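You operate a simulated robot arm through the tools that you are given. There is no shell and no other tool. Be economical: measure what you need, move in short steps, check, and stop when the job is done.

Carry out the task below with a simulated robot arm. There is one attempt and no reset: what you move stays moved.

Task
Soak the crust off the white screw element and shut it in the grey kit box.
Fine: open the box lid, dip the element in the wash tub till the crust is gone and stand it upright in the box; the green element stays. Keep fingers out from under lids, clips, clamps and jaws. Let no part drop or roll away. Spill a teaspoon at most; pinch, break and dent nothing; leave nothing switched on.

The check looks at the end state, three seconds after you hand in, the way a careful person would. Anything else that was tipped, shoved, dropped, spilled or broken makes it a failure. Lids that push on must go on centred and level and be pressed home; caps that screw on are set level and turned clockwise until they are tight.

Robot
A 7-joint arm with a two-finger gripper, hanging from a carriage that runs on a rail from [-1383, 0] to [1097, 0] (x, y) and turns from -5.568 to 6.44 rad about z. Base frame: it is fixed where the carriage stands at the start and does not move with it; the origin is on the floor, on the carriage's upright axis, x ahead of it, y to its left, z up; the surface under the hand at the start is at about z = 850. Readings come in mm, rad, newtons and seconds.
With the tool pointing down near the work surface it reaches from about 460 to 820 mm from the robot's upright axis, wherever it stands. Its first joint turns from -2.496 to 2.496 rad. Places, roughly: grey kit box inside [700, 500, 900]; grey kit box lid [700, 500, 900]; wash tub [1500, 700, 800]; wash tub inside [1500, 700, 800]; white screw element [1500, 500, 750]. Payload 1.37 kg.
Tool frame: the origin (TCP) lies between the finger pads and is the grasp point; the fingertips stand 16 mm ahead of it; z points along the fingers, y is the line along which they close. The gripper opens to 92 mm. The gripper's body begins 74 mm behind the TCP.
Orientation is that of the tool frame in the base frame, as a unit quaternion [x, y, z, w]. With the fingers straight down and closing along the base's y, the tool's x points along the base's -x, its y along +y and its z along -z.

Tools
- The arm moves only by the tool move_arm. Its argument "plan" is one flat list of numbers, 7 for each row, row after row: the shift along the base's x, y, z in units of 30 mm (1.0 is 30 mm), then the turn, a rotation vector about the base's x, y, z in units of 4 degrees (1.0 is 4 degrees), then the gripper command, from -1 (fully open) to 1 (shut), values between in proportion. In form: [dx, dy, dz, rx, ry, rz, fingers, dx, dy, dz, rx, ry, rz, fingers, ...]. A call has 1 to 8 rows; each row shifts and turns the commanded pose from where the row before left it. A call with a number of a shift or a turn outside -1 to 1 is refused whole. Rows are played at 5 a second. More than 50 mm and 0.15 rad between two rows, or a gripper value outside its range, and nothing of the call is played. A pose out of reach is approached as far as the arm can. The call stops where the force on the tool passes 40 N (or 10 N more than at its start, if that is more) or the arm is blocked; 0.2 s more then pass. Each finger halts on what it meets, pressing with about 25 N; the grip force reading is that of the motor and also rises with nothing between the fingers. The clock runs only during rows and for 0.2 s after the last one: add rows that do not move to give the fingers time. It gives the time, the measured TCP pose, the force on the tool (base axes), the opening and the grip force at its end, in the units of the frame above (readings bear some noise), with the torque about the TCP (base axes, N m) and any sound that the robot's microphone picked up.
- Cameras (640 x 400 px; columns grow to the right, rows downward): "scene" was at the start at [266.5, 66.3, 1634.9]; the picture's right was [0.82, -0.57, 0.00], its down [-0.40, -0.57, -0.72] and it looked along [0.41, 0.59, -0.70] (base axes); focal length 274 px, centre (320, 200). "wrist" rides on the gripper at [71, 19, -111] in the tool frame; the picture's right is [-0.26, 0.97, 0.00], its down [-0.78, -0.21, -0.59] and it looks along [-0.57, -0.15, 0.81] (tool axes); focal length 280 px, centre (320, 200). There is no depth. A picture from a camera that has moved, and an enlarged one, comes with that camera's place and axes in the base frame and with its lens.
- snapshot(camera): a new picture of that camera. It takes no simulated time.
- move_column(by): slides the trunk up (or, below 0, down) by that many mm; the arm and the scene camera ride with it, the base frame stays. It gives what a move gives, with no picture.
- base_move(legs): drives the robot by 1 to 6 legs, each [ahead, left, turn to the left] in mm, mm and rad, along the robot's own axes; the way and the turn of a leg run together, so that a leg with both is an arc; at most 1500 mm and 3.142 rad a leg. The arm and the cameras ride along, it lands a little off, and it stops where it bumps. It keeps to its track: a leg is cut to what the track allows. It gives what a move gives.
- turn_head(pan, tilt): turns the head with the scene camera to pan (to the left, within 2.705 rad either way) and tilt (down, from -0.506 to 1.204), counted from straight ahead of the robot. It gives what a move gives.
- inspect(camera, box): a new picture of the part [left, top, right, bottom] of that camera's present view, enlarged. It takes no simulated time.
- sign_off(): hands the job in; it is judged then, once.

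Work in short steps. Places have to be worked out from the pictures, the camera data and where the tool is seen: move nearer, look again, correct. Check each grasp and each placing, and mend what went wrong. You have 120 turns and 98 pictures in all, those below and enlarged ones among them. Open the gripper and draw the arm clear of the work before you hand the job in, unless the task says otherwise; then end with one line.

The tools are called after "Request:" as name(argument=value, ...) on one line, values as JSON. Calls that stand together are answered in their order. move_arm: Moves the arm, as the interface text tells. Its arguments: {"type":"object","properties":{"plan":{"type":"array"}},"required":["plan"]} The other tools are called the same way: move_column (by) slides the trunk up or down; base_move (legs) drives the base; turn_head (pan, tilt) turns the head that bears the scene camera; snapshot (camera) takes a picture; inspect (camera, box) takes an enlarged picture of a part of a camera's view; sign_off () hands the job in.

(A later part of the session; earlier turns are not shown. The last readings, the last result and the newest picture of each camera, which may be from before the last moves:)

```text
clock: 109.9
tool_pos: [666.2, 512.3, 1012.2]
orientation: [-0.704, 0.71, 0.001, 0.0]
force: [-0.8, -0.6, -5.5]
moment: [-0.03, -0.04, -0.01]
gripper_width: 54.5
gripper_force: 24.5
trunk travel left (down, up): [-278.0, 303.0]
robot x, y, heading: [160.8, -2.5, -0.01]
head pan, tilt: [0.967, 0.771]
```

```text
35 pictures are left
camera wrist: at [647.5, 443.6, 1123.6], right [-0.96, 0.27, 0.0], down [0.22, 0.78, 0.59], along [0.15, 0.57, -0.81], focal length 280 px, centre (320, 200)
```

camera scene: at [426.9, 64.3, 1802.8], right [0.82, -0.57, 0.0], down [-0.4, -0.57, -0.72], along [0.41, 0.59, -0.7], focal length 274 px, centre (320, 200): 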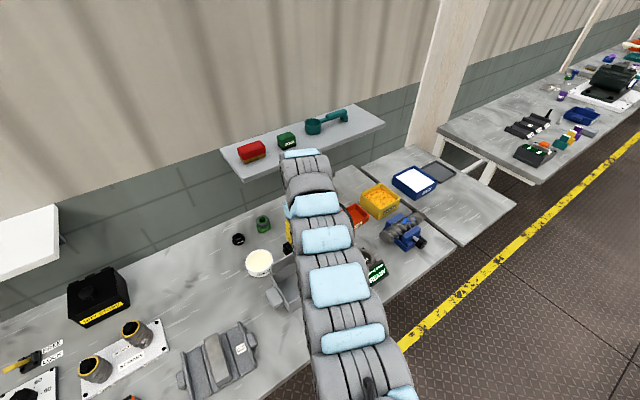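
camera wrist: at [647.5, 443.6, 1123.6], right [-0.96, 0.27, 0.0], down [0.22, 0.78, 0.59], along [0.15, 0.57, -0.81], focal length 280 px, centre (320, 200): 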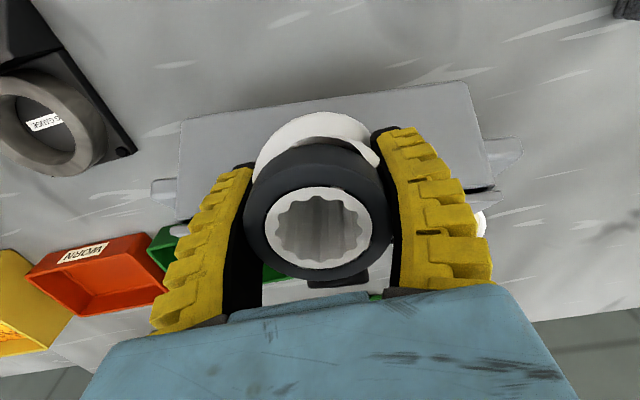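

The view is unclear (grey panel under the element). I enlarge it before going lower.

Request:
inspect(camera="wrist", box=[120, 0, 560, 275])

Request:
turn_head(pan=1.1, tilt=0.95)

Request:
snapshot(camera="scene")

```text
1.45 times, centred on (340, 138) of wrist
camera zoom: at [647.5, 443.6, 1123.6], right [-0.96, 0.27, 0.0], down [0.22, 0.78, 0.59], along [0.15, 0.57, -0.81], focal length 408 px, centre (291, 291)
```

zoom: 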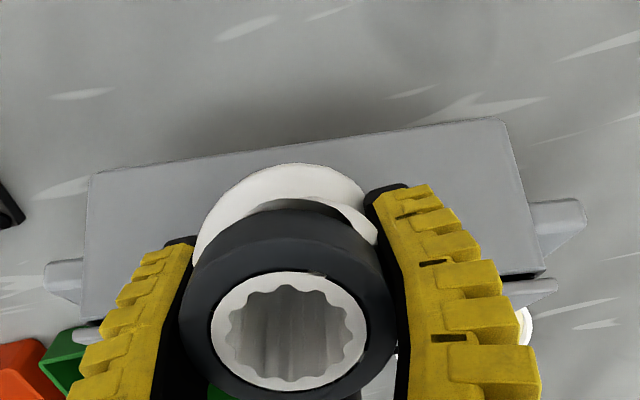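

```text
clock: 110.6
tool_pos: [667.9, 514.1, 1012.1]
orientation: [-0.705, 0.709, 0.002, -0.001]
force: [-0.8, -2.0, -5.2]
moment: [-0.01, -0.02, 0.03]
gripper_width: 54.3
gripper_force: 24.4
trunk travel left (down, up): [-278.0, 303.0]
robot x, y, heading: [158.8, 0.2, -0.001]
head pan, tilt: [1.1, 0.949]
```

```text
33 pictures are left
camera scene: at [413.3, 61.7, 1624.1], right [0.89, -0.46, 0.0], down [-0.37, -0.72, -0.58], along [0.27, 0.52, -0.81], focal length 274 px, centre (320, 200)
```

scene: 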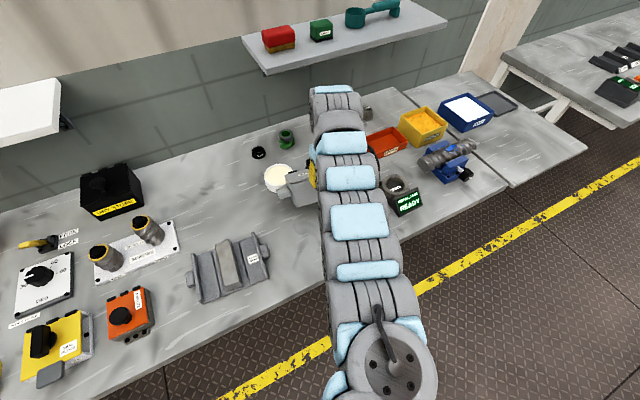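

It looks as though the hand's body met the upright lid on the way down and tipped the box backwards. I raise the trunk at once and look.

Request:
move_column(by=165)

Request:
snapshot(camera="wrist")

Request:
inspect(camera="scene", box=[200, 120, 440, 270])

```text
clock: 112.5
tool_pos: [667.3, 514.0, 1177.7]
orientation: [-0.705, 0.709, 0.001, 0.0]
force: [0.2, -0.4, -5.6]
moment: [0.05, 0.0, -0.02]
gripper_width: 54.3
gripper_force: 24.4
trunk travel left (down, up): [-443.0, 138.0]
robot x, y, heading: [161.0, -1.0, -0.01]
head pan, tilt: [1.1, 0.949]
```

```text
32 pictures are left
camera wrist: at [647.6, 443.6, 1288.6], right [-0.96, 0.27, 0.0], down [0.22, 0.78, 0.59], along [0.15, 0.57, -0.81], focal length 280 px, centre (320, 200)
```

wrist: 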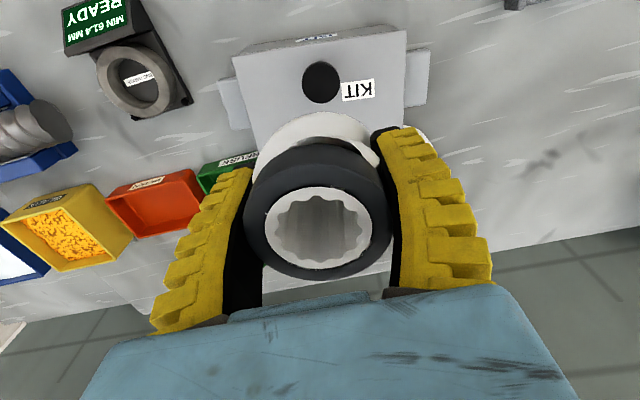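

```text
2.67 times, centred on (320, 195) of scene
camera zoom: at [413.3, 61.8, 1789.0], right [0.89, -0.46, 0.0], down [-0.37, -0.72, -0.58], along [0.27, 0.52, -0.81], focal length 731 px, centre (320, 213)
```

zoom: 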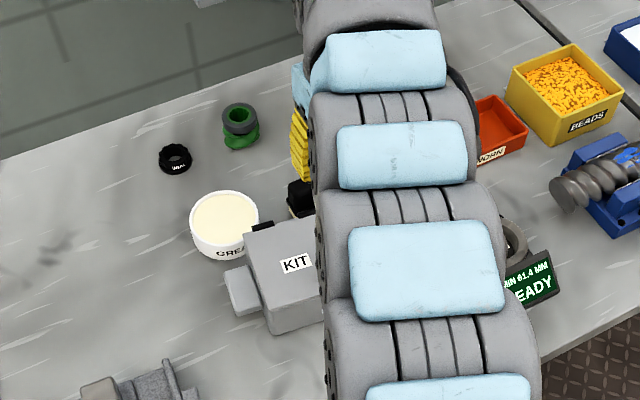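

Fortunately the box settled upright again with its lid closed, the rest undisturbed. Plan: park the element upright on a clear bench spot near (450, 620), drag the box back to its old place by the knob, reopen the lid further, then re-grip the element with a lean so the hand stays clear of the lid.

Request:
move_arm(plan=[0, 0, -0.9, 0, 0, 0, 1, 0, 0, -0.9, 0, 0, 0, 1, 0, 0, -0.9, 0, 0, 0, 1, 0, 0, -0.9, 0, 0, 0, 1, 0, 0, -0.9, 0, 0, 0, 1, -0.6, 0.3, 0, 0, 0, 0, 1, -0.8, 0.4, 0, 0, 0, 0, 1, -0.8, 0.4, 0, 0, 0, 0, 1])

Request:
move_arm(plan=[-0.8, 0.4, 0, 0, 0, 0, 1, -0.8, 0.4, 0, 0, 0, 0, 1, -0.8, 0.4, 0, 0, 0, 0, 1, -0.8, 0.4, -0.3, 0, 0, 0, 1, -0.8, 0.4, -0.5, 0, 0, 0, 1, -0.8, 0.4, -0.7, 0, 0, 0, 1, 0, 0, -0.7, 0, 0, 0, 1, 0, 0, 0, 0, 0, 0, 1])

Request:
snapshot(camera="wrist")

```text
clock: 114.3
tool_pos: [601.3, 546.5, 1040.3]
orientation: [-0.705, 0.709, 0.002, 0.0]
force: [0.2, 0.0, -5.8]
moment: [0.04, 0.05, -0.01]
gripper_width: 54.3
gripper_force: 25.3
trunk travel left (down, up): [-443.0, 138.0]
robot x, y, heading: [157.6, 1.9, -0.004]
head pan, tilt: [1.1, 0.949]
```

```text
clock: 116.1
tool_pos: [456.0, 619.1, 975.0]
orientation: [-0.704, 0.71, 0.002, 0.0]
force: [-0.6, -0.8, -5.6]
moment: [-0.01, 0.03, 0.03]
gripper_width: 54.5
gripper_force: 25.5
trunk travel left (down, up): [-443.0, 138.0]
robot x, y, heading: [161.3, 0.2, -0.008]
head pan, tilt: [1.1, 0.949]
```

```text
30 pictures are left
camera wrist: at [437.8, 548.2, 1087.0], right [-0.96, 0.27, 0.0], down [0.22, 0.78, 0.59], along [0.15, 0.57, -0.81], focal length 280 px, centre (320, 200)
```

wrist: 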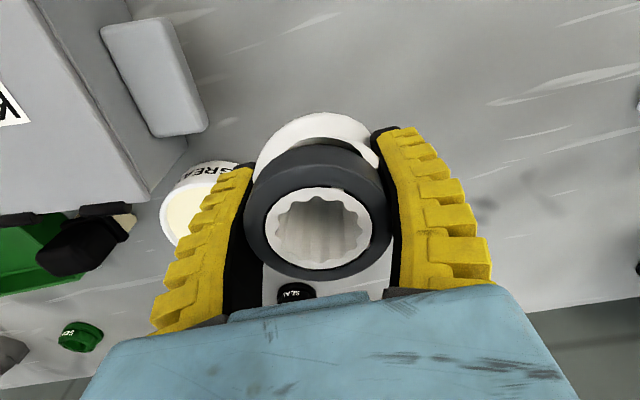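

Spot is clear. Lower to just above the bench, then touch down gently.

Request:
move_column(by=-68)

Request:
move_arm(plan=[0, 0, -0.12, 0, 0, 0, 1, 0, 0, -0.12, 0, 0, 0, 1, 0, 0, 0, 0, 0, 0, 1])

Request:
inspect(camera="wrist", box=[200, 80, 440, 230])

```text
clock: 117.2
tool_pos: [457.5, 618.8, 907.7]
orientation: [-0.705, 0.71, 0.002, 0.0]
force: [0.3, -1.0, -5.5]
moment: [-0.02, 0.01, 0.01]
gripper_width: 54.2
gripper_force: 24.7
trunk travel left (down, up): [-375.0, 206.0]
robot x, y, heading: [160.5, -4.0, -0.008]
head pan, tilt: [1.1, 0.949]
```

```text
clock: 118.0
tool_pos: [457.8, 618.0, 899.3]
orientation: [-0.705, 0.709, 0.003, -0.001]
force: [-0.4, -0.3, -5.6]
moment: [-0.02, -0.01, 0.01]
gripper_width: 54.0
gripper_force: 25.6
trunk travel left (down, up): [-375.0, 206.0]
robot x, y, heading: [163.4, 1.3, -0.008]
head pan, tilt: [1.1, 0.949]
```

```text
2.67 times, centred on (320, 155) of wrist
camera zoom: at [438.3, 548.4, 1011.7], right [-0.96, 0.27, 0.0], down [0.22, 0.78, 0.59], along [0.15, 0.57, -0.81], focal length 748 px, centre (320, 320)
```

zoom: 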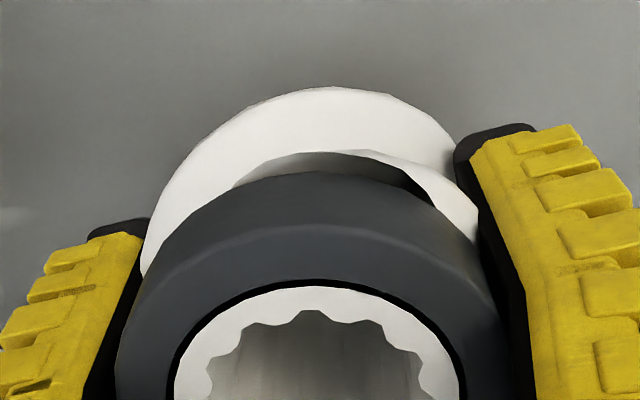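

Not touching yet; I continue down in 3 mm steps with force watching.

Request:
move_arm(plan=[0, 0, -0.1, 0, 0, 0, 1, 0, 0, -0.1, 0, 0, 0, 1, 0, 0, 0, 0, 0, 0, 1])

Request:
move_arm(plan=[0, 0, -0.1, 0, 0, 0, 1, 0, 0, 0, 0, 0, 0, 1])

Request:
move_arm(plan=[0, 0, -0.1, 0, 0, 0, 1, 0, 0, 0, 0, 0, 0, 1])

```text
clock: 118.8
tool_pos: [457.6, 618.4, 893.7]
orientation: [-0.705, 0.709, 0.002, 0.0]
force: [0.2, -0.3, -5.8]
moment: [-0.01, 0.03, 0.02]
gripper_width: 54.4
gripper_force: 24.7
trunk travel left (down, up): [-375.0, 206.0]
robot x, y, heading: [157.4, 0.7, -0.003]
head pan, tilt: [1.1, 0.949]
```

```text
clock: 119.4
tool_pos: [458.1, 619.2, 890.7]
orientation: [-0.704, 0.71, 0.002, -0.001]
force: [-0.9, 1.2, -6.9]
moment: [0.0, -0.01, -0.05]
gripper_width: 54.4
gripper_force: 25.2
trunk travel left (down, up): [-375.0, 206.0]
robot x, y, heading: [156.7, 0.7, -0.006]
head pan, tilt: [1.1, 0.949]
```

```text
clock: 120.0
tool_pos: [457.6, 618.6, 888.5]
orientation: [-0.705, 0.71, 0.002, -0.001]
force: [-0.2, 0.7, -4.8]
moment: [0.01, 0.04, -0.01]
gripper_width: 54.2
gripper_force: 25.2
trunk travel left (down, up): [-375.0, 206.0]
robot x, y, heading: [156.4, -0.3, -0.009]
head pan, tilt: [1.1, 0.949]
```

Request:
move_arm(plan=[0, 0, -0.1, 0, 0, 0, 1, 0, 0, 0, 0, 0, 0, 1])

Request:
move_arm(plan=[0, 0, -0.1, 0, 0, 0, 1, 0, 0, 0, 0, 0, 0, 1])

Request:
move_arm(plan=[0, 0, -0.08, 0, 0, 0, 1, 0, 0, 0, 0, 0, 0, 1])

```text
clock: 120.6
tool_pos: [458.5, 618.7, 884.6]
orientation: [-0.704, 0.71, 0.001, -0.001]
force: [-0.1, 0.0, -5.6]
moment: [0.05, 0.01, 0.0]
gripper_width: 54.4
gripper_force: 24.8
trunk travel left (down, up): [-375.0, 206.0]
robot x, y, heading: [161.5, 0.6, -0.009]
head pan, tilt: [1.1, 0.949]
```

```text
clock: 121.2
tool_pos: [457.1, 619.3, 882.2]
orientation: [-0.705, 0.71, 0.002, -0.001]
force: [0.6, -0.3, -5.3]
moment: [0.05, 0.0, -0.02]
gripper_width: 54.2
gripper_force: 25.1
trunk travel left (down, up): [-375.0, 206.0]
robot x, y, heading: [159.7, -0.3, -0.009]
head pan, tilt: [1.1, 0.949]
```

```text
clock: 121.8
tool_pos: [457.5, 619.6, 879.6]
orientation: [-0.705, 0.709, 0.002, -0.001]
force: [-0.5, 0.2, -5.7]
moment: [0.0, 0.04, 0.0]
gripper_width: 54.4
gripper_force: 24.5
trunk travel left (down, up): [-375.0, 206.0]
robot x, y, heading: [161.0, -2.2, -0.006]
head pan, tilt: [1.1, 0.949]
```

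Request:
move_arm(plan=[0, 0, -0.12, 0, 0, 0, 1, 0, 0, 0, 0, 0, 0, 1])

Request:
move_arm(plan=[0, 0, -0.1, 0, 0, 0, 1, 0, 0, 0, 0, 0, 0, 1])

Request:
snapshot(camera="wrist")

```text
clock: 122.4
tool_pos: [457.0, 619.8, 877.0]
orientation: [-0.705, 0.71, 0.002, 0.0]
force: [0.1, -0.8, -6.2]
moment: [0.0, -0.01, -0.03]
gripper_width: 54.3
gripper_force: 24.7
trunk travel left (down, up): [-375.0, 206.0]
robot x, y, heading: [159.3, 1.9, -0.008]
head pan, tilt: [1.1, 0.949]
```

```text
clock: 123.0
tool_pos: [458.9, 618.4, 873.3]
orientation: [-0.705, 0.709, 0.001, 0.0]
force: [-1.5, -5.9, 9.4]
moment: [-0.51, -0.05, -0.05]
gripper_width: 54.3
gripper_force: 24.8
trunk travel left (down, up): [-375.0, 206.0]
robot x, y, heading: [160.3, 1.4, -0.006]
head pan, tilt: [1.1, 0.949]
```

```text
28 pictures are left
camera wrist: at [438.5, 548.7, 985.9], right [-0.96, 0.27, 0.0], down [0.22, 0.78, 0.59], along [0.16, 0.57, -0.81], focal length 280 px, centre (320, 200)
```

wrist: 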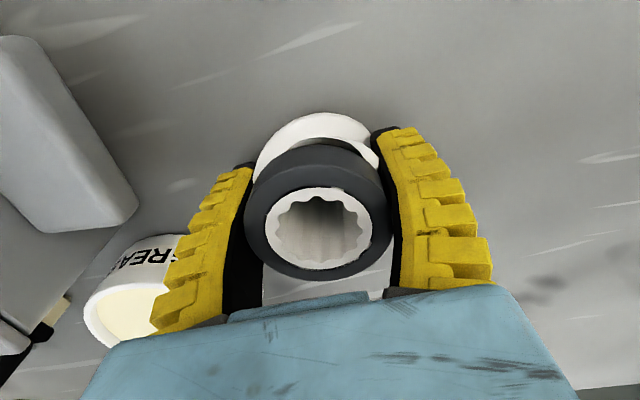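

Contact (9 N up): element's front edge touches first. I open gently so it settles flat, then check.

Request:
move_arm(plan=[0, 0, 0, 0, 0, 0, -0.3, 0, 0, 0, 0, 0, 0, -0.6, 0, 0, 0, 0, 0, 0, -1, 0, 0, 0, 0, 0, 0, -1])

Request:
snapshot(camera="wrist")

```text
clock: 124.0
tool_pos: [458.8, 619.2, 873.6]
orientation: [-0.705, 0.71, 0.002, 0.001]
force: [0.0, -0.1, -1.0]
moment: [0.04, 0.01, -0.01]
gripper_width: 91.9
gripper_force: 0.1
trunk travel left (down, up): [-375.0, 206.0]
robot x, y, heading: [161.5, -2.2, -0.002]
head pan, tilt: [1.1, 0.949]
```

```text
27 pictures are left
camera wrist: at [438.3, 549.0, 985.5], right [-0.96, 0.27, 0.0], down [0.22, 0.78, 0.59], along [0.16, 0.57, -0.81], focal length 280 px, centre (320, 200)
```

wrist: 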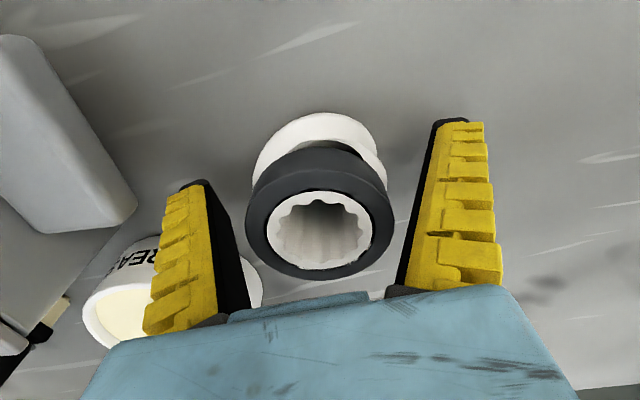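

Standing flat. I rise, come forward off the back area, and drive the base to x≈360 for the lid work.

Request:
move_column(by=140)

Request:
move_arm(plan=[0.6, -0.6, 0.3, 0, 0, 0, -1, 0.6, -0.6, 0.3, 1, 0, 0, -1, 0.6, -0.6, 0.3, 1, 0, 0, -1, 0.6, -0.6, 0.3, 1, 0, 0, -1, 0.6, -0.6, 0.3, 1, 0, 0, -1, 0, -0.2, 0, 1, 0, 0, -1, 0, -0.2, 0, 1, 0, 0, -1, 0, 0, 0, 0, 0, 0, -1])

Request:
base_move(legs=[[200, 0, 0]])

```text
clock: 125.7
tool_pos: [458.1, 620.0, 1012.8]
orientation: [-0.705, 0.709, 0.003, 0.0]
force: [-0.7, -0.4, 0.6]
moment: [-0.01, -0.03, 0.02]
gripper_width: 91.8
gripper_force: 0.1
trunk travel left (down, up): [-515.0, 66.0]
robot x, y, heading: [159.6, 0.3, -0.007]
head pan, tilt: [1.1, 0.949]
```

```text
clock: 127.5
tool_pos: [582.4, 553.2, 1082.2]
orientation: [-0.69, 0.694, 0.149, 0.144]
force: [0.2, 1.2, 0.4]
moment: [0.01, 0.0, 0.03]
gripper_width: 91.8
gripper_force: 0.1
out of reach, approached as far as the arm can: row 5, 6, 7
trunk travel left (down, up): [-515.0, 66.0]
robot x, y, heading: [160.6, -1.5, -0.006]
head pan, tilt: [1.1, 0.949]
```

```text
clock: 129.1
tool_pos: [784.4, 552.0, 1082.0]
orientation: [-0.689, 0.694, 0.149, 0.145]
force: [-0.7, 0.4, -0.3]
moment: [0.02, 0.0, 0.01]
gripper_width: 91.8
gripper_force: 0.1
trunk travel left (down, up): [-515.0, 66.0]
robot x, y, heading: [360.2, 1.0, -0.014]
head pan, tilt: [1.1, 0.949]
```

Request:
move_arm(plan=[-0.5, 0, -0.6, 0, 0, 0, -1, -0.5, -0.1, -0.6, 0, 0, 0, -1, -0.5, -0.4, -0.4, 0.5, 0, 0, -1, -0.5, -0.4, 0, 0.8, 0, 0, -1, -0.5, -0.4, 0, 1, 0, 0, -1, -0.5, -0.4, 0, 1, 0, 0, -1, -0.5, -0.4, 0, 1, 0, 0, -1, -0.47, -0.4, 0, 0.5, 0, 0, -1])

Request:
snapshot(camera="wrist")

```text
clock: 130.8
tool_pos: [752.1, 553.2, 1038.4]
orientation: [-0.687, 0.691, 0.162, 0.157]
force: [-0.7, 0.1, 0.3]
moment: [0.04, -0.02, -0.02]
gripper_width: 91.8
gripper_force: 0.1
out of reach, approached as far as the arm can: row 3, 4, 5, 6, 7, 8
trunk travel left (down, up): [-515.0, 66.0]
robot x, y, heading: [359.1, 0.7, -0.01]
head pan, tilt: [1.1, 0.949]
```

```text
26 pictures are left
camera wrist: at [731.9, 441.4, 1107.9], right [-0.96, 0.24, 0.12], down [0.22, 0.44, 0.87], along [0.15, 0.86, -0.48], focal length 280 px, centre (320, 200)
```

wrist: 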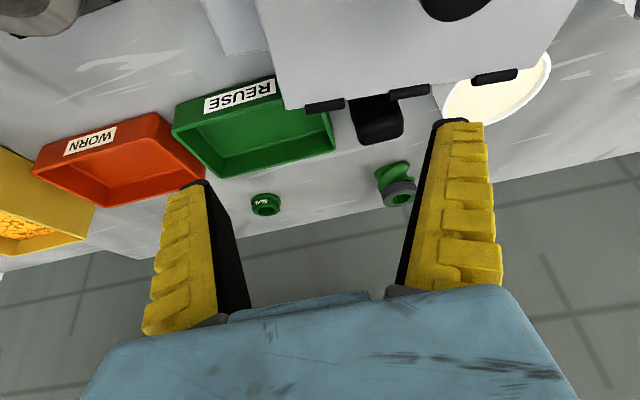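

Leaning while high is blocked; I un-lean first and go in low (as it worked before), with the trunk a little higher.

Request:
move_column(by=60)

Request:
move_arm(plan=[0, 0, -0.3, -1, 0, 0, -1, 0, 0, -0.3, -1, 0, 0, -1, 0, 0, -0.4, -1, 0, 0, -1, 0, 0, -0.4, -1, 0, 0, -1, 0, 0, -0.4, -1, 0, 0, -1, 0, 0, -0.4, -1, 0, 0, -1, 0, 0, -0.4, -0.6, 0, 0, -1, -0.3, -0.3, -0.3, 0, 0, 0, -1])

Request:
move_arm(plan=[-0.4, -0.5, 0, 0, 0, 0, -1, -0.4, -0.5, 0, 0, 0, 0, -1, -0.4, -0.5, 0, 0, 0, 0, -1, -0.4, -0.5, 0, 0, 0, 0, -1, -0.4, -0.5, 0, 0, 0, 0, -1, -0.4, 0, 0, 1, 0, 0, -1, 0, 0, 0, 1, 0, 0, -1, 0, 0, 0, 1, 0, 0, -1])

Request:
snapshot(camera="wrist")

```text
clock: 131.8
tool_pos: [752.4, 553.6, 1097.1]
orientation: [-0.687, 0.691, 0.162, 0.157]
force: [-0.5, -0.3, 0.6]
moment: [-0.01, -0.01, -0.02]
gripper_width: 92.0
gripper_force: 0.0
trunk travel left (down, up): [-575.0, 6.0]
robot x, y, heading: [360.2, 2.2, -0.008]
head pan, tilt: [1.1, 0.949]
```

```text
clock: 133.7
tool_pos: [742.9, 543.3, 1011.7]
orientation: [-0.704, 0.71, -0.002, -0.003]
force: [-0.2, -0.1, -0.9]
moment: [0.02, 0.03, 0.01]
gripper_width: 91.8
gripper_force: 0.1
trunk travel left (down, up): [-575.0, 6.0]
robot x, y, heading: [358.0, -1.1, -0.006]
head pan, tilt: [1.1, 0.949]
```

```text
clock: 135.4
tool_pos: [672.9, 474.0, 1005.0]
orientation: [-0.701, 0.706, 0.073, 0.069]
force: [-0.4, -0.5, -0.4]
moment: [0.0, 0.01, 0.01]
gripper_width: 91.8
gripper_force: 0.0
out of reach, approached as far as the arm can: row 8
trunk travel left (down, up): [-575.0, 6.0]
robot x, y, heading: [356.4, 2.0, -0.012]
head pan, tilt: [1.1, 0.949]
```

```text
25 pictures are left
camera wrist: at [653.6, 383.5, 1102.4], right [-0.96, 0.26, 0.06], down [0.22, 0.65, 0.73], along [0.15, 0.72, -0.68], focal length 280 px, centre (320, 200)
```

wrist: 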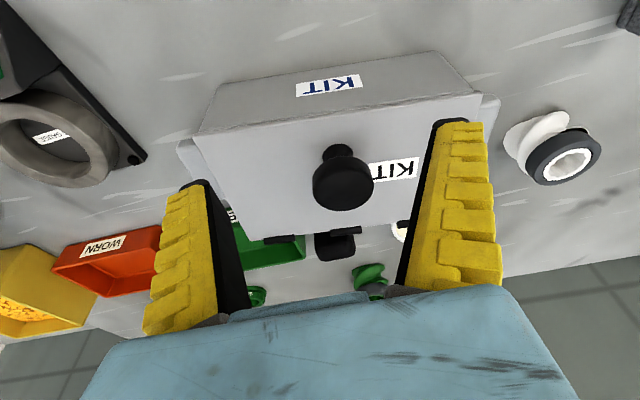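

Knob now at (664, 518, 965). The posture that worked before came via base x≈164, so I repeat that sequence: drive back, bring the hand over the knob, lean there.

Request:
base_move(legs=[[-195, 0, 0]])

Request:
move_arm(plan=[0.9, 0.1, 0.1, 0, 0, 0, -1, 0.9, 0.1, 0.1, 0, 0, 0, -1, 0.9, 0.1, 0, 0, 0, 0, -1, 0.9, 0.1, 0, 0, 0, 0, -1, 0.9, 0.1, 0, 0, 0, 0, -1, 0.9, 0.1, 0, 0, 0, 0, -1, 0.7, 0.1, 0, 1, 0, 0, -1, 0, 0, 0, 0, 0, 0, -1])

Request:
move_arm(plan=[0, 0, -0.3, 1, 0, 0, -1, 0, 0, -0.2, 1, 0, 0, -1, 0, 0, -0.2, 1, 0, 0, -1, 0, 0, -0.2, 1, 0, 0, -1, 0, 0, 0, 1, 0, 0, -1, 0, 0, 0, 1, 0, 0, -1, 0, 0, 0, 0, 0, 0, -1])

Request:
snapshot(camera="wrist")

```text
clock: 137.0
tool_pos: [475.9, 473.1, 1006.4]
orientation: [-0.701, 0.706, 0.072, 0.069]
force: [-0.3, 0.2, -0.1]
moment: [-0.02, 0.01, 0.01]
gripper_width: 92.0
gripper_force: 0.0
trunk travel left (down, up): [-575.0, 6.0]
robot x, y, heading: [163.9, -1.2, -0.006]
head pan, tilt: [1.1, 0.949]
```

```text
clock: 138.8
tool_pos: [659.4, 496.1, 1012.7]
orientation: [-0.698, 0.704, 0.097, 0.094]
force: [-0.6, 0.1, -0.6]
moment: [0.0, -0.02, 0.02]
gripper_width: 91.9
gripper_force: 0.1
trunk travel left (down, up): [-575.0, 6.0]
robot x, y, heading: [165.8, 1.1, -0.006]
head pan, tilt: [1.1, 0.949]
```

```text
clock: 140.4
tool_pos: [659.8, 495.0, 985.4]
orientation: [-0.663, 0.668, 0.241, 0.237]
force: [0.9, -0.4, -0.3]
moment: [0.01, -0.02, 0.0]
gripper_width: 92.2
gripper_force: 0.1
trunk travel left (down, up): [-575.0, 6.0]
robot x, y, heading: [164.4, -0.9, -0.008]
head pan, tilt: [1.1, 0.949]
```

```text
24 pictures are left
camera wrist: at [640.3, 370.8, 1027.5], right [-0.96, 0.2, 0.18], down [0.22, 0.23, 0.95], along [0.15, 0.95, -0.26], focal length 280 px, centre (320, 200)
```

wrist: 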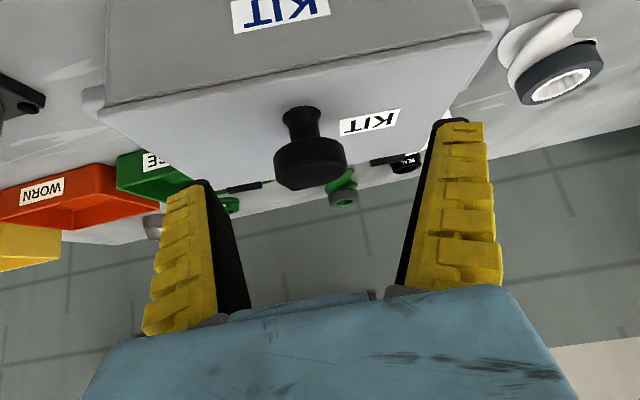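

Lean 40° reached. Move in on the knob, grip, and drag the box back ~75 mm along -y.

Request:
move_arm(plan=[0.1, 0.35, -0.35, 0, 0, 0, -1, 0.03, 0.38, -0.35, 0, 0, 0, -1, 0, 0, 0, 0, 0, 0, -1, 0, 0, 0, 0, 0, 0, 1, 0, 0, 0, 0, 0, 0, 1, 0, 0, 0, 0, 0, 0, 1])

Request:
move_arm(plan=[0, -0.3, 0, 0, 0, 0, 1, 0, -0.32, 0, 0, 0, 0, 1, 0, -0.32, 0, 0, 0, 0, 1, 0, -0.32, 0, 0, 0, 0, 1, 0, -0.32, 0, 0, 0, 0, 1, 0, -0.32, 0, 0, 0, 0, 1, 0, -0.32, 0, 0, 0, 0, 1, 0, -0.3, 0, 0, 0, 0, 1])

Request:
snapshot(camera="wrist")

```text
clock: 141.8
tool_pos: [663.1, 515.7, 965.0]
orientation: [-0.663, 0.668, 0.241, 0.236]
force: [-1.4, -2.5, 4.2]
moment: [0.03, -0.19, 0.08]
gripper_width: 37.8
gripper_force: 25.3
trunk travel left (down, up): [-575.0, 6.0]
robot x, y, heading: [165.5, 3.7, -0.007]
head pan, tilt: [1.1, 0.949]
```

```text
clock: 143.6
tool_pos: [663.2, 442.5, 965.4]
orientation: [-0.663, 0.668, 0.242, 0.236]
force: [-0.1, 0.7, 2.5]
moment: [0.13, -0.24, -0.01]
gripper_width: 36.1
gripper_force: 25.1
trunk travel left (down, up): [-575.0, 6.0]
robot x, y, heading: [161.9, 0.3, -0.008]
head pan, tilt: [1.1, 0.949]
```

```text
23 pictures are left
camera wrist: at [644.6, 317.6, 1006.6], right [-0.96, 0.2, 0.18], down [0.22, 0.23, 0.95], along [0.15, 0.95, -0.26], focal length 280 px, centre (320, 200)
```

wrist: 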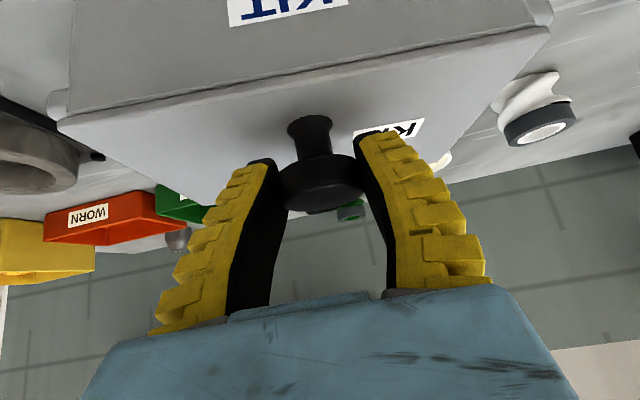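

Box is back at its place. Release, back off, drive +175, bring the hand back over the knob (the sequence that worked).

Request:
move_arm(plan=[0, 0, 0, 0, 0, 0, -0.2, 0, 0, 0, 0, 0, 0, -1, 0, 0, 0, 0, 0, 0, -1, 0, -0.3, 0.5, 0, 0, 0, -1, 0, -0.4, 0.6, 0.3, 0, 0, -1, 0, -0.4, 0.7, 0.3, 0, 0, -1, 0, -0.2, 0.7, 0.3, 0, 0, -1, 0, 0, 0, 0, 0, 0, -1])

Request:
base_move(legs=[[172, 0, 0]])

Request:
move_arm(plan=[-0.9, 0, 0, 0, 0, 0, -1, -0.9, 0, 0, 0, 0, 0, -1, -0.9, 0, 0, 0, 0, 0, -1, -0.9, 0, 0, 0, 0, 0, -1, -0.9, 0, 0, 0, 0, 0, -1, -0.9, 0, 0, 0, 0, 0, -1, -0.3, 0, 0, 0, 0, 0, -1])

Request:
snapshot(camera="wrist")

```text
clock: 145.4
tool_pos: [663.6, 403.9, 1040.0]
orientation: [-0.656, 0.66, 0.263, 0.257]
force: [-0.9, -0.2, -0.4]
moment: [0.0, 0.03, 0.0]
gripper_width: 91.9
gripper_force: 0.1
trunk travel left (down, up): [-575.0, 6.0]
robot x, y, heading: [163.3, -1.9, -0.007]
head pan, tilt: [1.1, 0.949]
```

```text
clock: 146.9
tool_pos: [833.3, 402.9, 1038.9]
orientation: [-0.656, 0.66, 0.262, 0.256]
force: [0.3, 0.9, -0.8]
moment: [0.0, -0.03, -0.02]
gripper_width: 91.7
gripper_force: 0.0
trunk travel left (down, up): [-575.0, 6.0]
robot x, y, heading: [331.2, 1.9, -0.011]
head pan, tilt: [1.1, 0.949]
```

```text
clock: 148.5
tool_pos: [662.5, 402.7, 1039.7]
orientation: [-0.655, 0.66, 0.263, 0.257]
force: [0.2, -0.2, -0.5]
moment: [-0.02, 0.03, 0.02]
gripper_width: 91.9
gripper_force: 0.0
trunk travel left (down, up): [-575.0, 6.0]
robot x, y, heading: [332.6, -3.0, -0.009]
head pan, tilt: [1.1, 0.949]
```

```text
22 pictures are left
camera wrist: at [642.2, 276.0, 1074.3], right [-0.96, 0.19, 0.19], down [0.22, 0.17, 0.96], along [0.16, 0.97, -0.2], focal length 280 px, centre (320, 200)
```

wrist: 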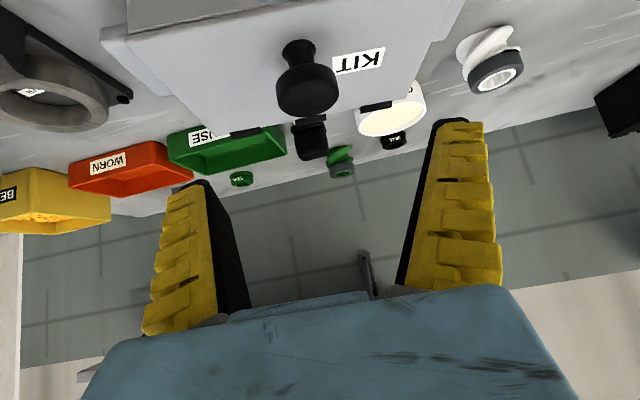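

The view matches the earlier one; neighbours unmoved. Repeat approach, grip, and lid rotation.

Request:
move_arm(plan=[0, 0.25, -0.55, 0, 0, 0, -1, 0.03, 0.4, -0.6, 0, 0, 0, -1, 0.03, 0.45, -0.6, 0, 0, 0, -1, 0, 0.45, -0.6, 0, 0, 0, -1, 0, 0, -0.15, 0, 0, 0, -1, 0, 0, 0, 0, 0, 0, 1, 0, 0, 0, 0, 0, 0, 1, 0, 0, 0, 0, 0, 0, 1])

Request:
move_arm(plan=[0, 0.09, 0.227, -1, 0, 0, 1, 0, 0.105, 0.221, -1, 0, 0, 1, 0, 0.12, 0.213, -1, 0, 0, 1, 0, 0.135, 0.204, -1, 0, 0, 1, 0, 0.149, 0.194, -1, 0, 0, 1, 0, 0.162, 0.183, -1, 0, 0, 1, 0, 0.174, 0.171, -1, 0, 0, 1, 0, 0.186, 0.159, -1, 0, 0, 1])

Request:
move_arm(plan=[0, 0.196, 0.145, -1, 0, 0, 1, 0, 0.206, 0.131, -1, 0, 0, 1, 0, 0.215, 0.117, -1, 0, 0, 1, 0, 0.222, 0.101, -1, 0, 0, 1, 0, 0.229, 0.086, -1, 0, 0, 1, 0, 0.234, 0.069, -1, 0, 0, 1, 0, 0.239, 0.053, -1, 0, 0, 1, 0, 0, 0, 0, 0, 0, 1])

Request:
snapshot(camera="wrist")

```text
clock: 150.3
tool_pos: [663.5, 450.4, 964.4]
orientation: [-0.655, 0.66, 0.262, 0.257]
force: [-1.5, -2.0, 3.8]
moment: [0.3, -0.03, -0.02]
gripper_width: 37.1
gripper_force: 24.8
trunk travel left (down, up): [-575.0, 6.0]
robot x, y, heading: [331.4, -1.3, -0.008]
head pan, tilt: [1.1, 0.949]
```

```text
clock: 152.1
tool_pos: [663.8, 483.1, 1013.3]
orientation: [-0.7, 0.707, 0.071, 0.065]
force: [1.3, 2.1, -0.9]
moment: [0.05, 0.33, -0.09]
gripper_width: 37.6
gripper_force: 24.9
trunk travel left (down, up): [-575.0, 6.0]
robot x, y, heading: [333.3, -0.9, -0.009]
head pan, tilt: [1.1, 0.949]
```

```text
clock: 153.9
tool_pos: [662.8, 531.2, 1033.3]
orientation: [-0.696, 0.703, -0.101, -0.105]
force: [1.2, 1.4, -2.2]
moment: [-0.09, 0.25, 0.03]
gripper_width: 37.8
gripper_force: 24.5
trunk travel left (down, up): [-575.0, 6.0]
robot x, y, heading: [330.8, -2.6, -0.006]
head pan, tilt: [1.1, 0.949]
```

```text
21 pictures are left
camera wrist: at [643.6, 496.0, 1160.9], right [-0.96, 0.26, -0.07], down [0.22, 0.92, 0.34], along [0.15, 0.31, -0.94], focal length 280 px, centre (320, 200)
```

wrist: 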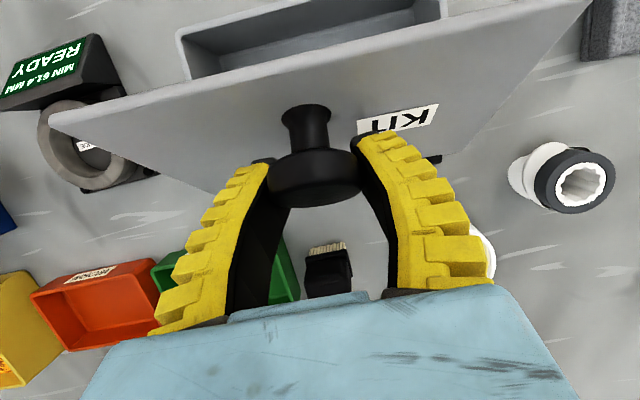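

θ≈60°. I open the fingers (hinge holds), swing the tool to lean ≈ +15° about the knob.

Request:
move_arm(plan=[0, 0, 0, 0, 0, 0, 0.1, 0, 0, 0, 0, 0, 0, -0.6, 0, 0, 0, 0, 0, 0, -0.6, 0, 0, -0.1, 1, 0, 0, -0.6, 0, 0, -0.1, 1, 0, 0, -0.6, 0, 0, -0.1, 1, 0, 0, -0.6, 0, 0, 0, 1, 0, 0, -0.6, 0, 0, 0, 1, 0, 0, -0.6])

Request:
move_arm(plan=[0, 0, 0, 1, 0, 0, -0.6, 0, 0, 0, 1, 0, 0, -0.6, 0, 0, 0, 1, 0, 0, -0.6, 0, 0, 0, 0, 0, 0, -0.6])

Request:
snapshot(camera="wrist")

```text
clock: 155.7
tool_pos: [663.8, 529.7, 1023.6]
orientation: [-0.704, 0.709, 0.021, 0.017]
force: [0.1, 0.4, -0.2]
moment: [0.0, -0.01, 0.01]
gripper_width: 75.2
gripper_force: 1.2
trunk travel left (down, up): [-575.0, 6.0]
robot x, y, heading: [333.0, -0.7, -0.011]
head pan, tilt: [1.1, 0.949]
```

```text
clock: 156.7
tool_pos: [663.8, 528.8, 1022.9]
orientation: [-0.698, 0.704, 0.096, 0.091]
force: [-0.5, 0.0, -0.1]
moment: [0.01, 0.02, 0.01]
gripper_width: 75.5
gripper_force: 1.1
trunk travel left (down, up): [-575.0, 6.0]
robot x, y, heading: [333.5, 2.1, -0.008]
head pan, tilt: [1.1, 0.949]
```

```text
20 pictures are left
camera wrist: at [644.2, 433.2, 1113.2], right [-0.96, 0.26, 0.08], down [0.22, 0.6, 0.77], along [0.16, 0.76, -0.63], focal length 280 px, centre (320, 200)
```

wrist: 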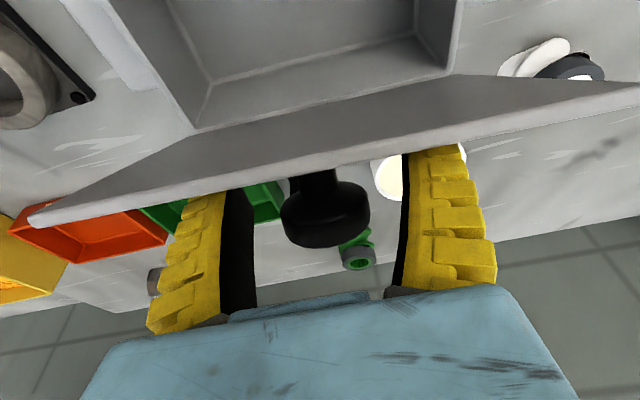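

The lid sits at ~70° and holds. Grip again and rotate on 24°.

Request:
move_arm(plan=[0, 0.05, 0, 0, 0, 0, 1, 0, 0, 0, 0, 0, 0, 1, 0, 0.22, 0.01, -1, 0, 0, 1, 0, 0.22, -0.005, -1, 0, 0, 1, 0, 0.22, -0.02, -1, 0, 0, 1, 0, 0.217, -0.035, -1, 0, 0, 1, 0, 0.214, -0.05, -1, 0, 0, 1, 0, 0.21, -0.06, -1, 0, 0, 1])

Request:
move_arm(plan=[0, 0, 0, 0, 0, 0, 0.1, 0, 0, 0, 0, 0, 0, -0.6, 0, 0, 0, 0, 0, 0, -0.6, 0, 0, 0, 1, 0, 0, -0.6, 0, 0, 0, 1, 0, 0, -0.6, 0, 0, 0, 1, 0, 0, -0.6, 0, 0, 0, 1, 0, 0, -0.6, 0, 0, 0, 0, 0, 0, -0.6])

Request:
snapshot(camera="wrist")

```text
clock: 158.5
tool_pos: [662.1, 562.9, 1013.8]
orientation: [-0.703, 0.708, -0.048, -0.051]
force: [-2.3, 1.1, -2.7]
moment: [0.03, -0.19, 0.01]
gripper_width: 8.1
gripper_force: 24.8
out of reach, approached as far as the arm can: row 8
trunk travel left (down, up): [-575.0, 6.0]
robot x, y, heading: [332.1, 1.5, -0.012]
head pan, tilt: [1.1, 0.949]
```

```text
clock: 160.3
tool_pos: [665.1, 561.1, 1014.4]
orientation: [-0.703, 0.709, 0.047, 0.042]
force: [0.8, 0.4, 0.7]
moment: [-0.04, 0.01, -0.01]
gripper_width: 75.5
gripper_force: 1.6
trunk travel left (down, up): [-575.0, 6.0]
robot x, y, heading: [334.5, -1.9, -0.009]
head pan, tilt: [1.1, 0.949]
```

```text
19 pictures are left
camera wrist: at [645.2, 478.2, 1116.8], right [-0.96, 0.27, 0.04], down [0.22, 0.7, 0.68], along [0.16, 0.66, -0.73], focal length 280 px, centre (320, 200)
```

wrist: 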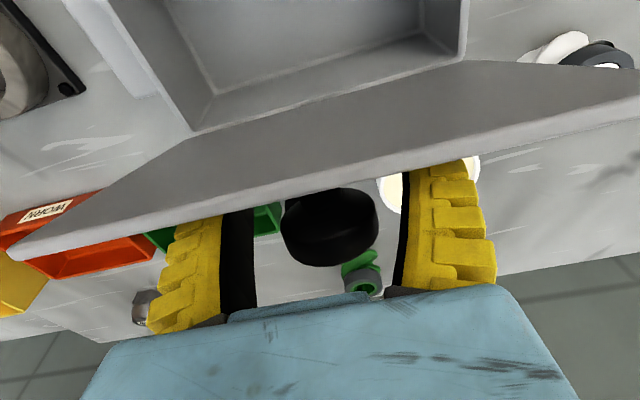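

The lid is now about vertical (~90°) and holding. I rise clear of the knob, and drive back to the element.

Request:
move_arm(plan=[0, 0, 0.4, 0, 0, 0, -1, 0, 0, 0.9, 0, 0, 0, -1, 0, 0, 0.9, 0, 0, 0, -1, 0, 0, 0.9, 0, 0, 0, -1, 0, 0, 0.9, -0.8, 0, 0, -1, 0, 0, 0.5, -0.8, 0, 0, -1, 0, 0, 0, 0, 0, 0, -1])

Request:
base_move(legs=[[-172, 0, 0]])

Request:
move_arm(plan=[0, 0.3, -0.8, 0, 0, 0, -1, -0.2, 0.3, -0.8, 0, 0, 0, -1, -0.3, 0.3, -0.8, 0, 0, 0, -1, -0.3, 0.3, -0.8, 0, 0, 0, -1, -0.3, 0.3, -0.8, 0, 0, 0, -1, 0, 0.2, -0.5, 0, 0, 0, -1, 0, 0, 0, 0, 0, 0, -1])

Request:
snapshot(camera="wrist")

```text
clock: 161.9
tool_pos: [663.3, 561.4, 1149.8]
orientation: [-0.704, 0.71, 0.005, 0.002]
force: [1.2, 0.4, -0.3]
moment: [0.02, 0.0, 0.0]
gripper_width: 92.2
gripper_force: 0.0
trunk travel left (down, up): [-575.0, 6.0]
robot x, y, heading: [330.4, 3.8, -0.014]
head pan, tilt: [1.1, 0.949]
```

```text
clock: 163.3
tool_pos: [495.4, 560.5, 1149.7]
orientation: [-0.704, 0.71, 0.006, 0.002]
force: [-0.2, -0.1, 0.4]
moment: [-0.02, -0.01, 0.04]
gripper_width: 92.1
gripper_force: 0.1
trunk travel left (down, up): [-575.0, 6.0]
robot x, y, heading: [162.7, 0.7, -0.009]
head pan, tilt: [1.1, 0.949]
```

```text
clock: 164.9
tool_pos: [462.1, 612.9, 1014.6]
orientation: [-0.703, 0.711, 0.006, 0.002]
force: [0.0, -0.7, -0.1]
moment: [0.01, -0.02, 0.02]
gripper_width: 92.1
gripper_force: 0.0
trunk travel left (down, up): [-575.0, 6.0]
robot x, y, heading: [163.2, -4.8, -0.008]
head pan, tilt: [1.1, 0.949]
```

```text
18 pictures are left
camera wrist: at [442.7, 541.3, 1125.3], right [-0.96, 0.27, 0.01], down [0.22, 0.77, 0.6], along [0.15, 0.58, -0.8], focal length 280 px, centre (320, 200)
```

wrist: 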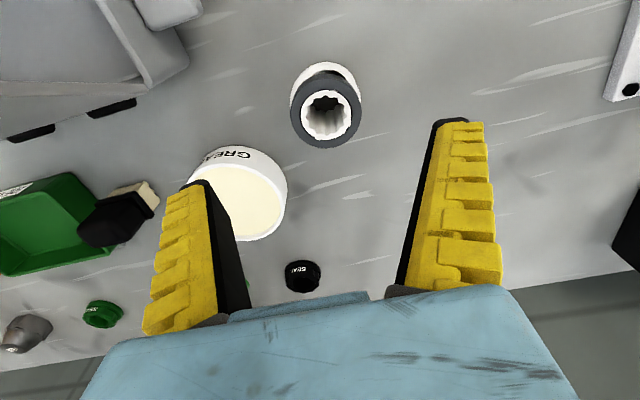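

Element stands at (459, 626), top ≈ 885. I lean the tool +20° here, then lower with the trunk.

Request:
move_arm(plan=[-0.1, 0.3, 0, 1, 0, 0, -1, 0, 0.1, 0, 1, 0, 0, -1, 0, 0, 0, 1, 0, 0, -1, 0, 0, 0, 1, 0, 0, -1, 0, 0, 0, 1, 0, 0, -1, 0, 0, 0, 0, 0, 0, -1])

Request:
move_column(by=-105)

Request:
snapshot(camera="wrist")

```text
clock: 166.3
tool_pos: [459.3, 623.7, 1014.6]
orientation: [-0.692, 0.699, 0.129, 0.125]
force: [-0.2, -0.3, 0.5]
moment: [0.02, 0.0, -0.03]
gripper_width: 91.8
gripper_force: 0.0
trunk travel left (down, up): [-575.0, 6.0]
robot x, y, heading: [163.5, -3.7, -0.01]
head pan, tilt: [1.1, 0.949]
```

```text
clock: 167.7
tool_pos: [459.5, 623.3, 908.4]
orientation: [-0.692, 0.699, 0.129, 0.124]
force: [0.0, -0.5, -0.4]
moment: [-0.02, -0.02, -0.03]
gripper_width: 91.9
gripper_force: 0.0
trunk travel left (down, up): [-470.0, 111.0]
robot x, y, heading: [165.2, -0.4, -0.013]
head pan, tilt: [1.1, 0.949]
```

```text
17 pictures are left
camera wrist: at [439.6, 519.6, 989.3], right [-0.96, 0.25, 0.1], down [0.22, 0.52, 0.82], along [0.16, 0.82, -0.56], focal length 280 px, centre (320, 200)
```

wrist: 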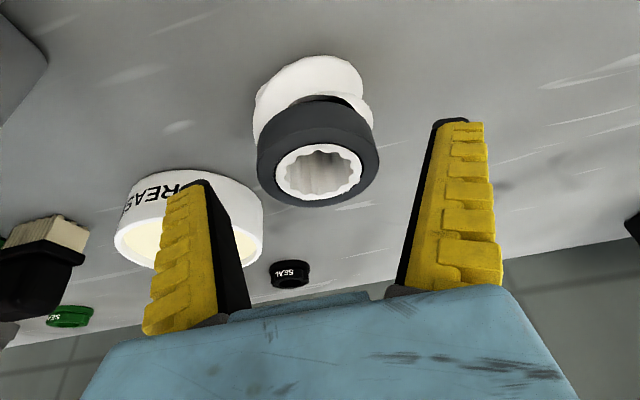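

Top centre ≈ (460, 630, 895). Down 24 mm, +6 mm in y, and grip.

Request:
move_column(by=-24)

Request:
move_arm(plan=[0, 0.2, 0, 0, 0, 0, -0.6, 0, 0, 0, 0, 0, 0, -0.3, 0, 0, 0, 0, 0, 0, 1, 0, 0, 0, 0, 0, 0, 1])

Request:
snapshot(camera="wrist")

```text
clock: 168.4
tool_pos: [459.9, 624.6, 884.3]
orientation: [-0.692, 0.699, 0.129, 0.125]
force: [0.7, 1.0, -0.3]
moment: [0.01, -0.01, 0.01]
gripper_width: 91.7
gripper_force: 0.0
trunk travel left (down, up): [-446.0, 135.0]
robot x, y, heading: [165.7, 1.2, -0.015]
head pan, tilt: [1.1, 0.949]
```

```text
clock: 169.4
tool_pos: [457.7, 628.5, 884.6]
orientation: [-0.692, 0.699, 0.13, 0.124]
force: [-0.5, 0.0, -0.3]
moment: [-0.01, 0.05, -0.01]
gripper_width: 57.3
gripper_force: 25.6
trunk travel left (down, up): [-446.0, 135.0]
robot x, y, heading: [163.7, -1.1, -0.011]
head pan, tilt: [1.1, 0.949]
```

```text
16 pictures are left
camera wrist: at [439.4, 524.9, 965.0], right [-0.96, 0.25, 0.1], down [0.22, 0.52, 0.82], along [0.16, 0.82, -0.56], focal length 280 px, centre (320, 200)
```

wrist: 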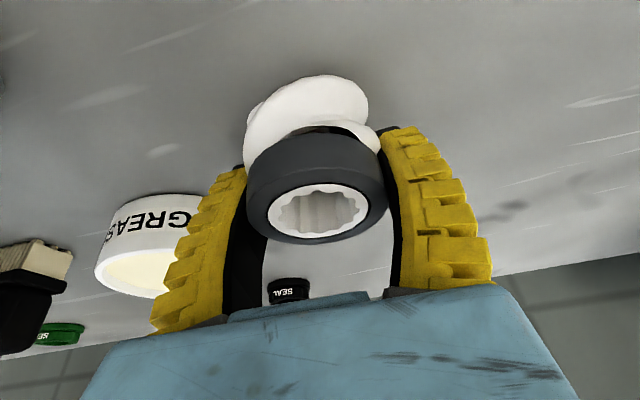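

Firmly held, leaned grip. I raise over the lid height (trunk + arm), drive -40 for reach margin, and move over the box.

Request:
move_column(by=134)

Request:
move_arm(plan=[0, 0, 0.9, 0, 0, 0, 1, 0, 0, 0.9, 0, 0, 0, 1, 0, 0, 0.9, 0, 0, 0, 1, 0, 0, 0.9, 0, 0, 0, 1, 0, 0, 0.6, 0, 0, 0, 1, 0, 0, 0, 0, 0, 0, 1])

Request:
base_move(legs=[[-45, 0, 0]])

Request:
move_arm(plan=[0.9, -0.4, 0, 0, 0, 0, 1, 0.9, -0.5, 0, 0, 0, 0, 1, 0.9, -0.5, 0, 0, 0, 0, 1, 0.9, -0.6, 0, 0, 0, 0, 1, 0.9, -0.6, 0, 0, 0, 0, 1, 0.9, -0.6, 0, 0, 0, 0, 1, 0.9, -0.6, 0, 0, 0, 0, 1, 0.9, -0.6, 0, 0, 0, 0, 1])

```text
clock: 171.0
tool_pos: [459.0, 629.0, 1019.0]
orientation: [-0.693, 0.699, 0.128, 0.125]
force: [0.0, 0.4, -5.9]
moment: [0.05, 0.0, 0.01]
gripper_width: 57.4
gripper_force: 24.7
trunk travel left (down, up): [-580.0, 1.0]
robot x, y, heading: [164.3, 0.6, -0.008]
head pan, tilt: [1.1, 0.949]
```

```text
clock: 172.4
tool_pos: [458.7, 627.7, 1144.9]
orientation: [-0.693, 0.698, 0.129, 0.124]
force: [0.8, 0.8, -4.9]
moment: [0.02, 0.02, -0.01]
gripper_width: 57.4
gripper_force: 25.0
trunk travel left (down, up): [-580.0, 1.0]
robot x, y, heading: [165.6, 0.9, -0.01]
head pan, tilt: [1.1, 0.949]
```

```text
clock: 173.3
tool_pos: [415.6, 628.6, 1145.1]
orientation: [-0.693, 0.698, 0.13, 0.124]
force: [0.4, -0.9, -5.0]
moment: [0.04, 0.05, 0.0]
gripper_width: 57.1
gripper_force: 25.1
trunk travel left (down, up): [-580.0, 1.0]
robot x, y, heading: [118.4, -1.0, -0.015]
head pan, tilt: [1.1, 0.949]
```

```text
clock: 175.1
tool_pos: [628.7, 496.8, 1145.7]
orientation: [-0.693, 0.698, 0.13, 0.123]
force: [-0.2, -0.7, -5.5]
moment: [0.0, -0.02, -0.02]
gripper_width: 57.2
gripper_force: 24.7
trunk travel left (down, up): [-580.0, 1.0]
robot x, y, heading: [117.5, 2.2, -0.007]
head pan, tilt: [1.1, 0.949]
```

Reachable throughout. Finish the shift to about (663, 472) and look at the box.

Request:
move_arm(plan=[0.6, -0.4, 0, 0, 0, 0, 1, 0.55, -0.43, 0, 0, 0, 0, 1, 0, 0, 0, 0, 0, 0, 1])

Request:
snapshot(camera="wrist")

Request:
inspect(camera="scene", box=[240, 120, 480, 270])

```text
clock: 175.9
tool_pos: [664.1, 473.4, 1145.1]
orientation: [-0.693, 0.698, 0.129, 0.123]
force: [-0.4, 0.1, -5.7]
moment: [0.07, 0.0, -0.02]
gripper_width: 57.4
gripper_force: 25.3
trunk travel left (down, up): [-580.0, 1.0]
robot x, y, heading: [118.3, 1.1, -0.016]
head pan, tilt: [1.1, 0.949]
```

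```text
15 pictures are left
camera wrist: at [645.3, 368.1, 1225.1], right [-0.96, 0.25, 0.1], down [0.22, 0.52, 0.82], along [0.16, 0.82, -0.56], focal length 280 px, centre (320, 200)
```

wrist: 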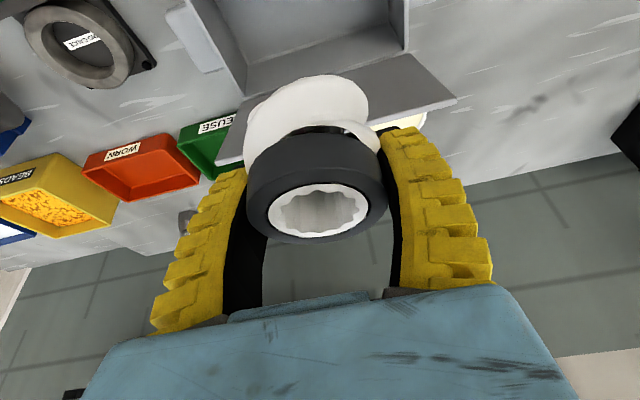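

```text
2.67 times, centred on (360, 195) of scene
camera zoom: at [372.4, 60.9, 1926.1], right [0.89, -0.46, 0.0], down [-0.38, -0.72, -0.58], along [0.27, 0.52, -0.81], focal length 731 px, centre (213, 213)
```

zoom: 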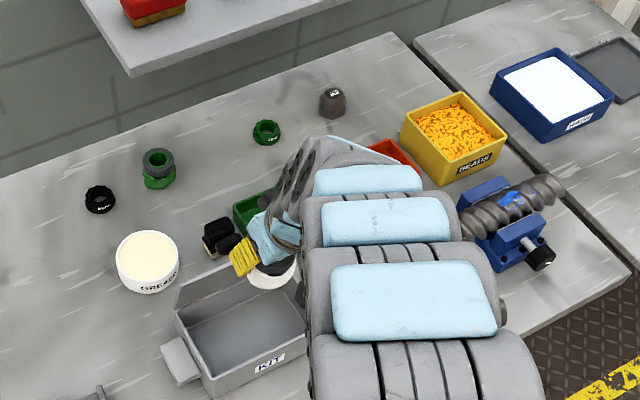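

Lid stands slightly past vertical; the element is over the box interior (x≈560–750, y≈415–545). Lower to just above the rim and check.

Request:
move_column(by=-155)

Request:
snapshot(camera="wrist")

```text
clock: 177.7
tool_pos: [664.9, 472.3, 990.0]
orientation: [-0.693, 0.699, 0.129, 0.124]
force: [-0.6, 0.0, -5.4]
moment: [0.01, 0.03, 0.02]
gripper_width: 57.3
gripper_force: 25.2
trunk travel left (down, up): [-425.0, 156.0]
robot x, y, heading: [118.3, 3.0, -0.01]
head pan, tilt: [1.1, 0.949]
```

```text
13 pictures are left
camera wrist: at [645.0, 368.2, 1070.2], right [-0.96, 0.25, 0.1], down [0.22, 0.52, 0.82], along [0.16, 0.82, -0.56], focal length 280 px, centre (320, 200)
```

wrist: 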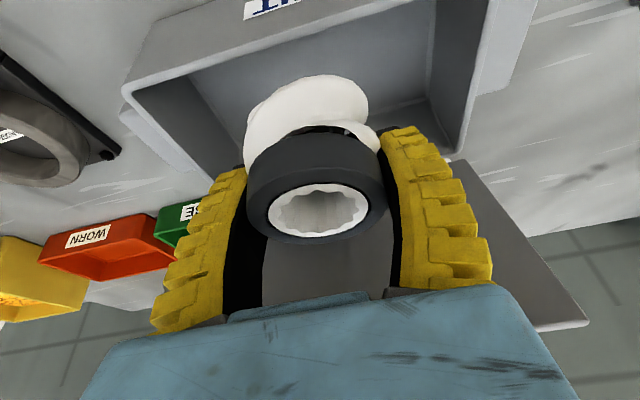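

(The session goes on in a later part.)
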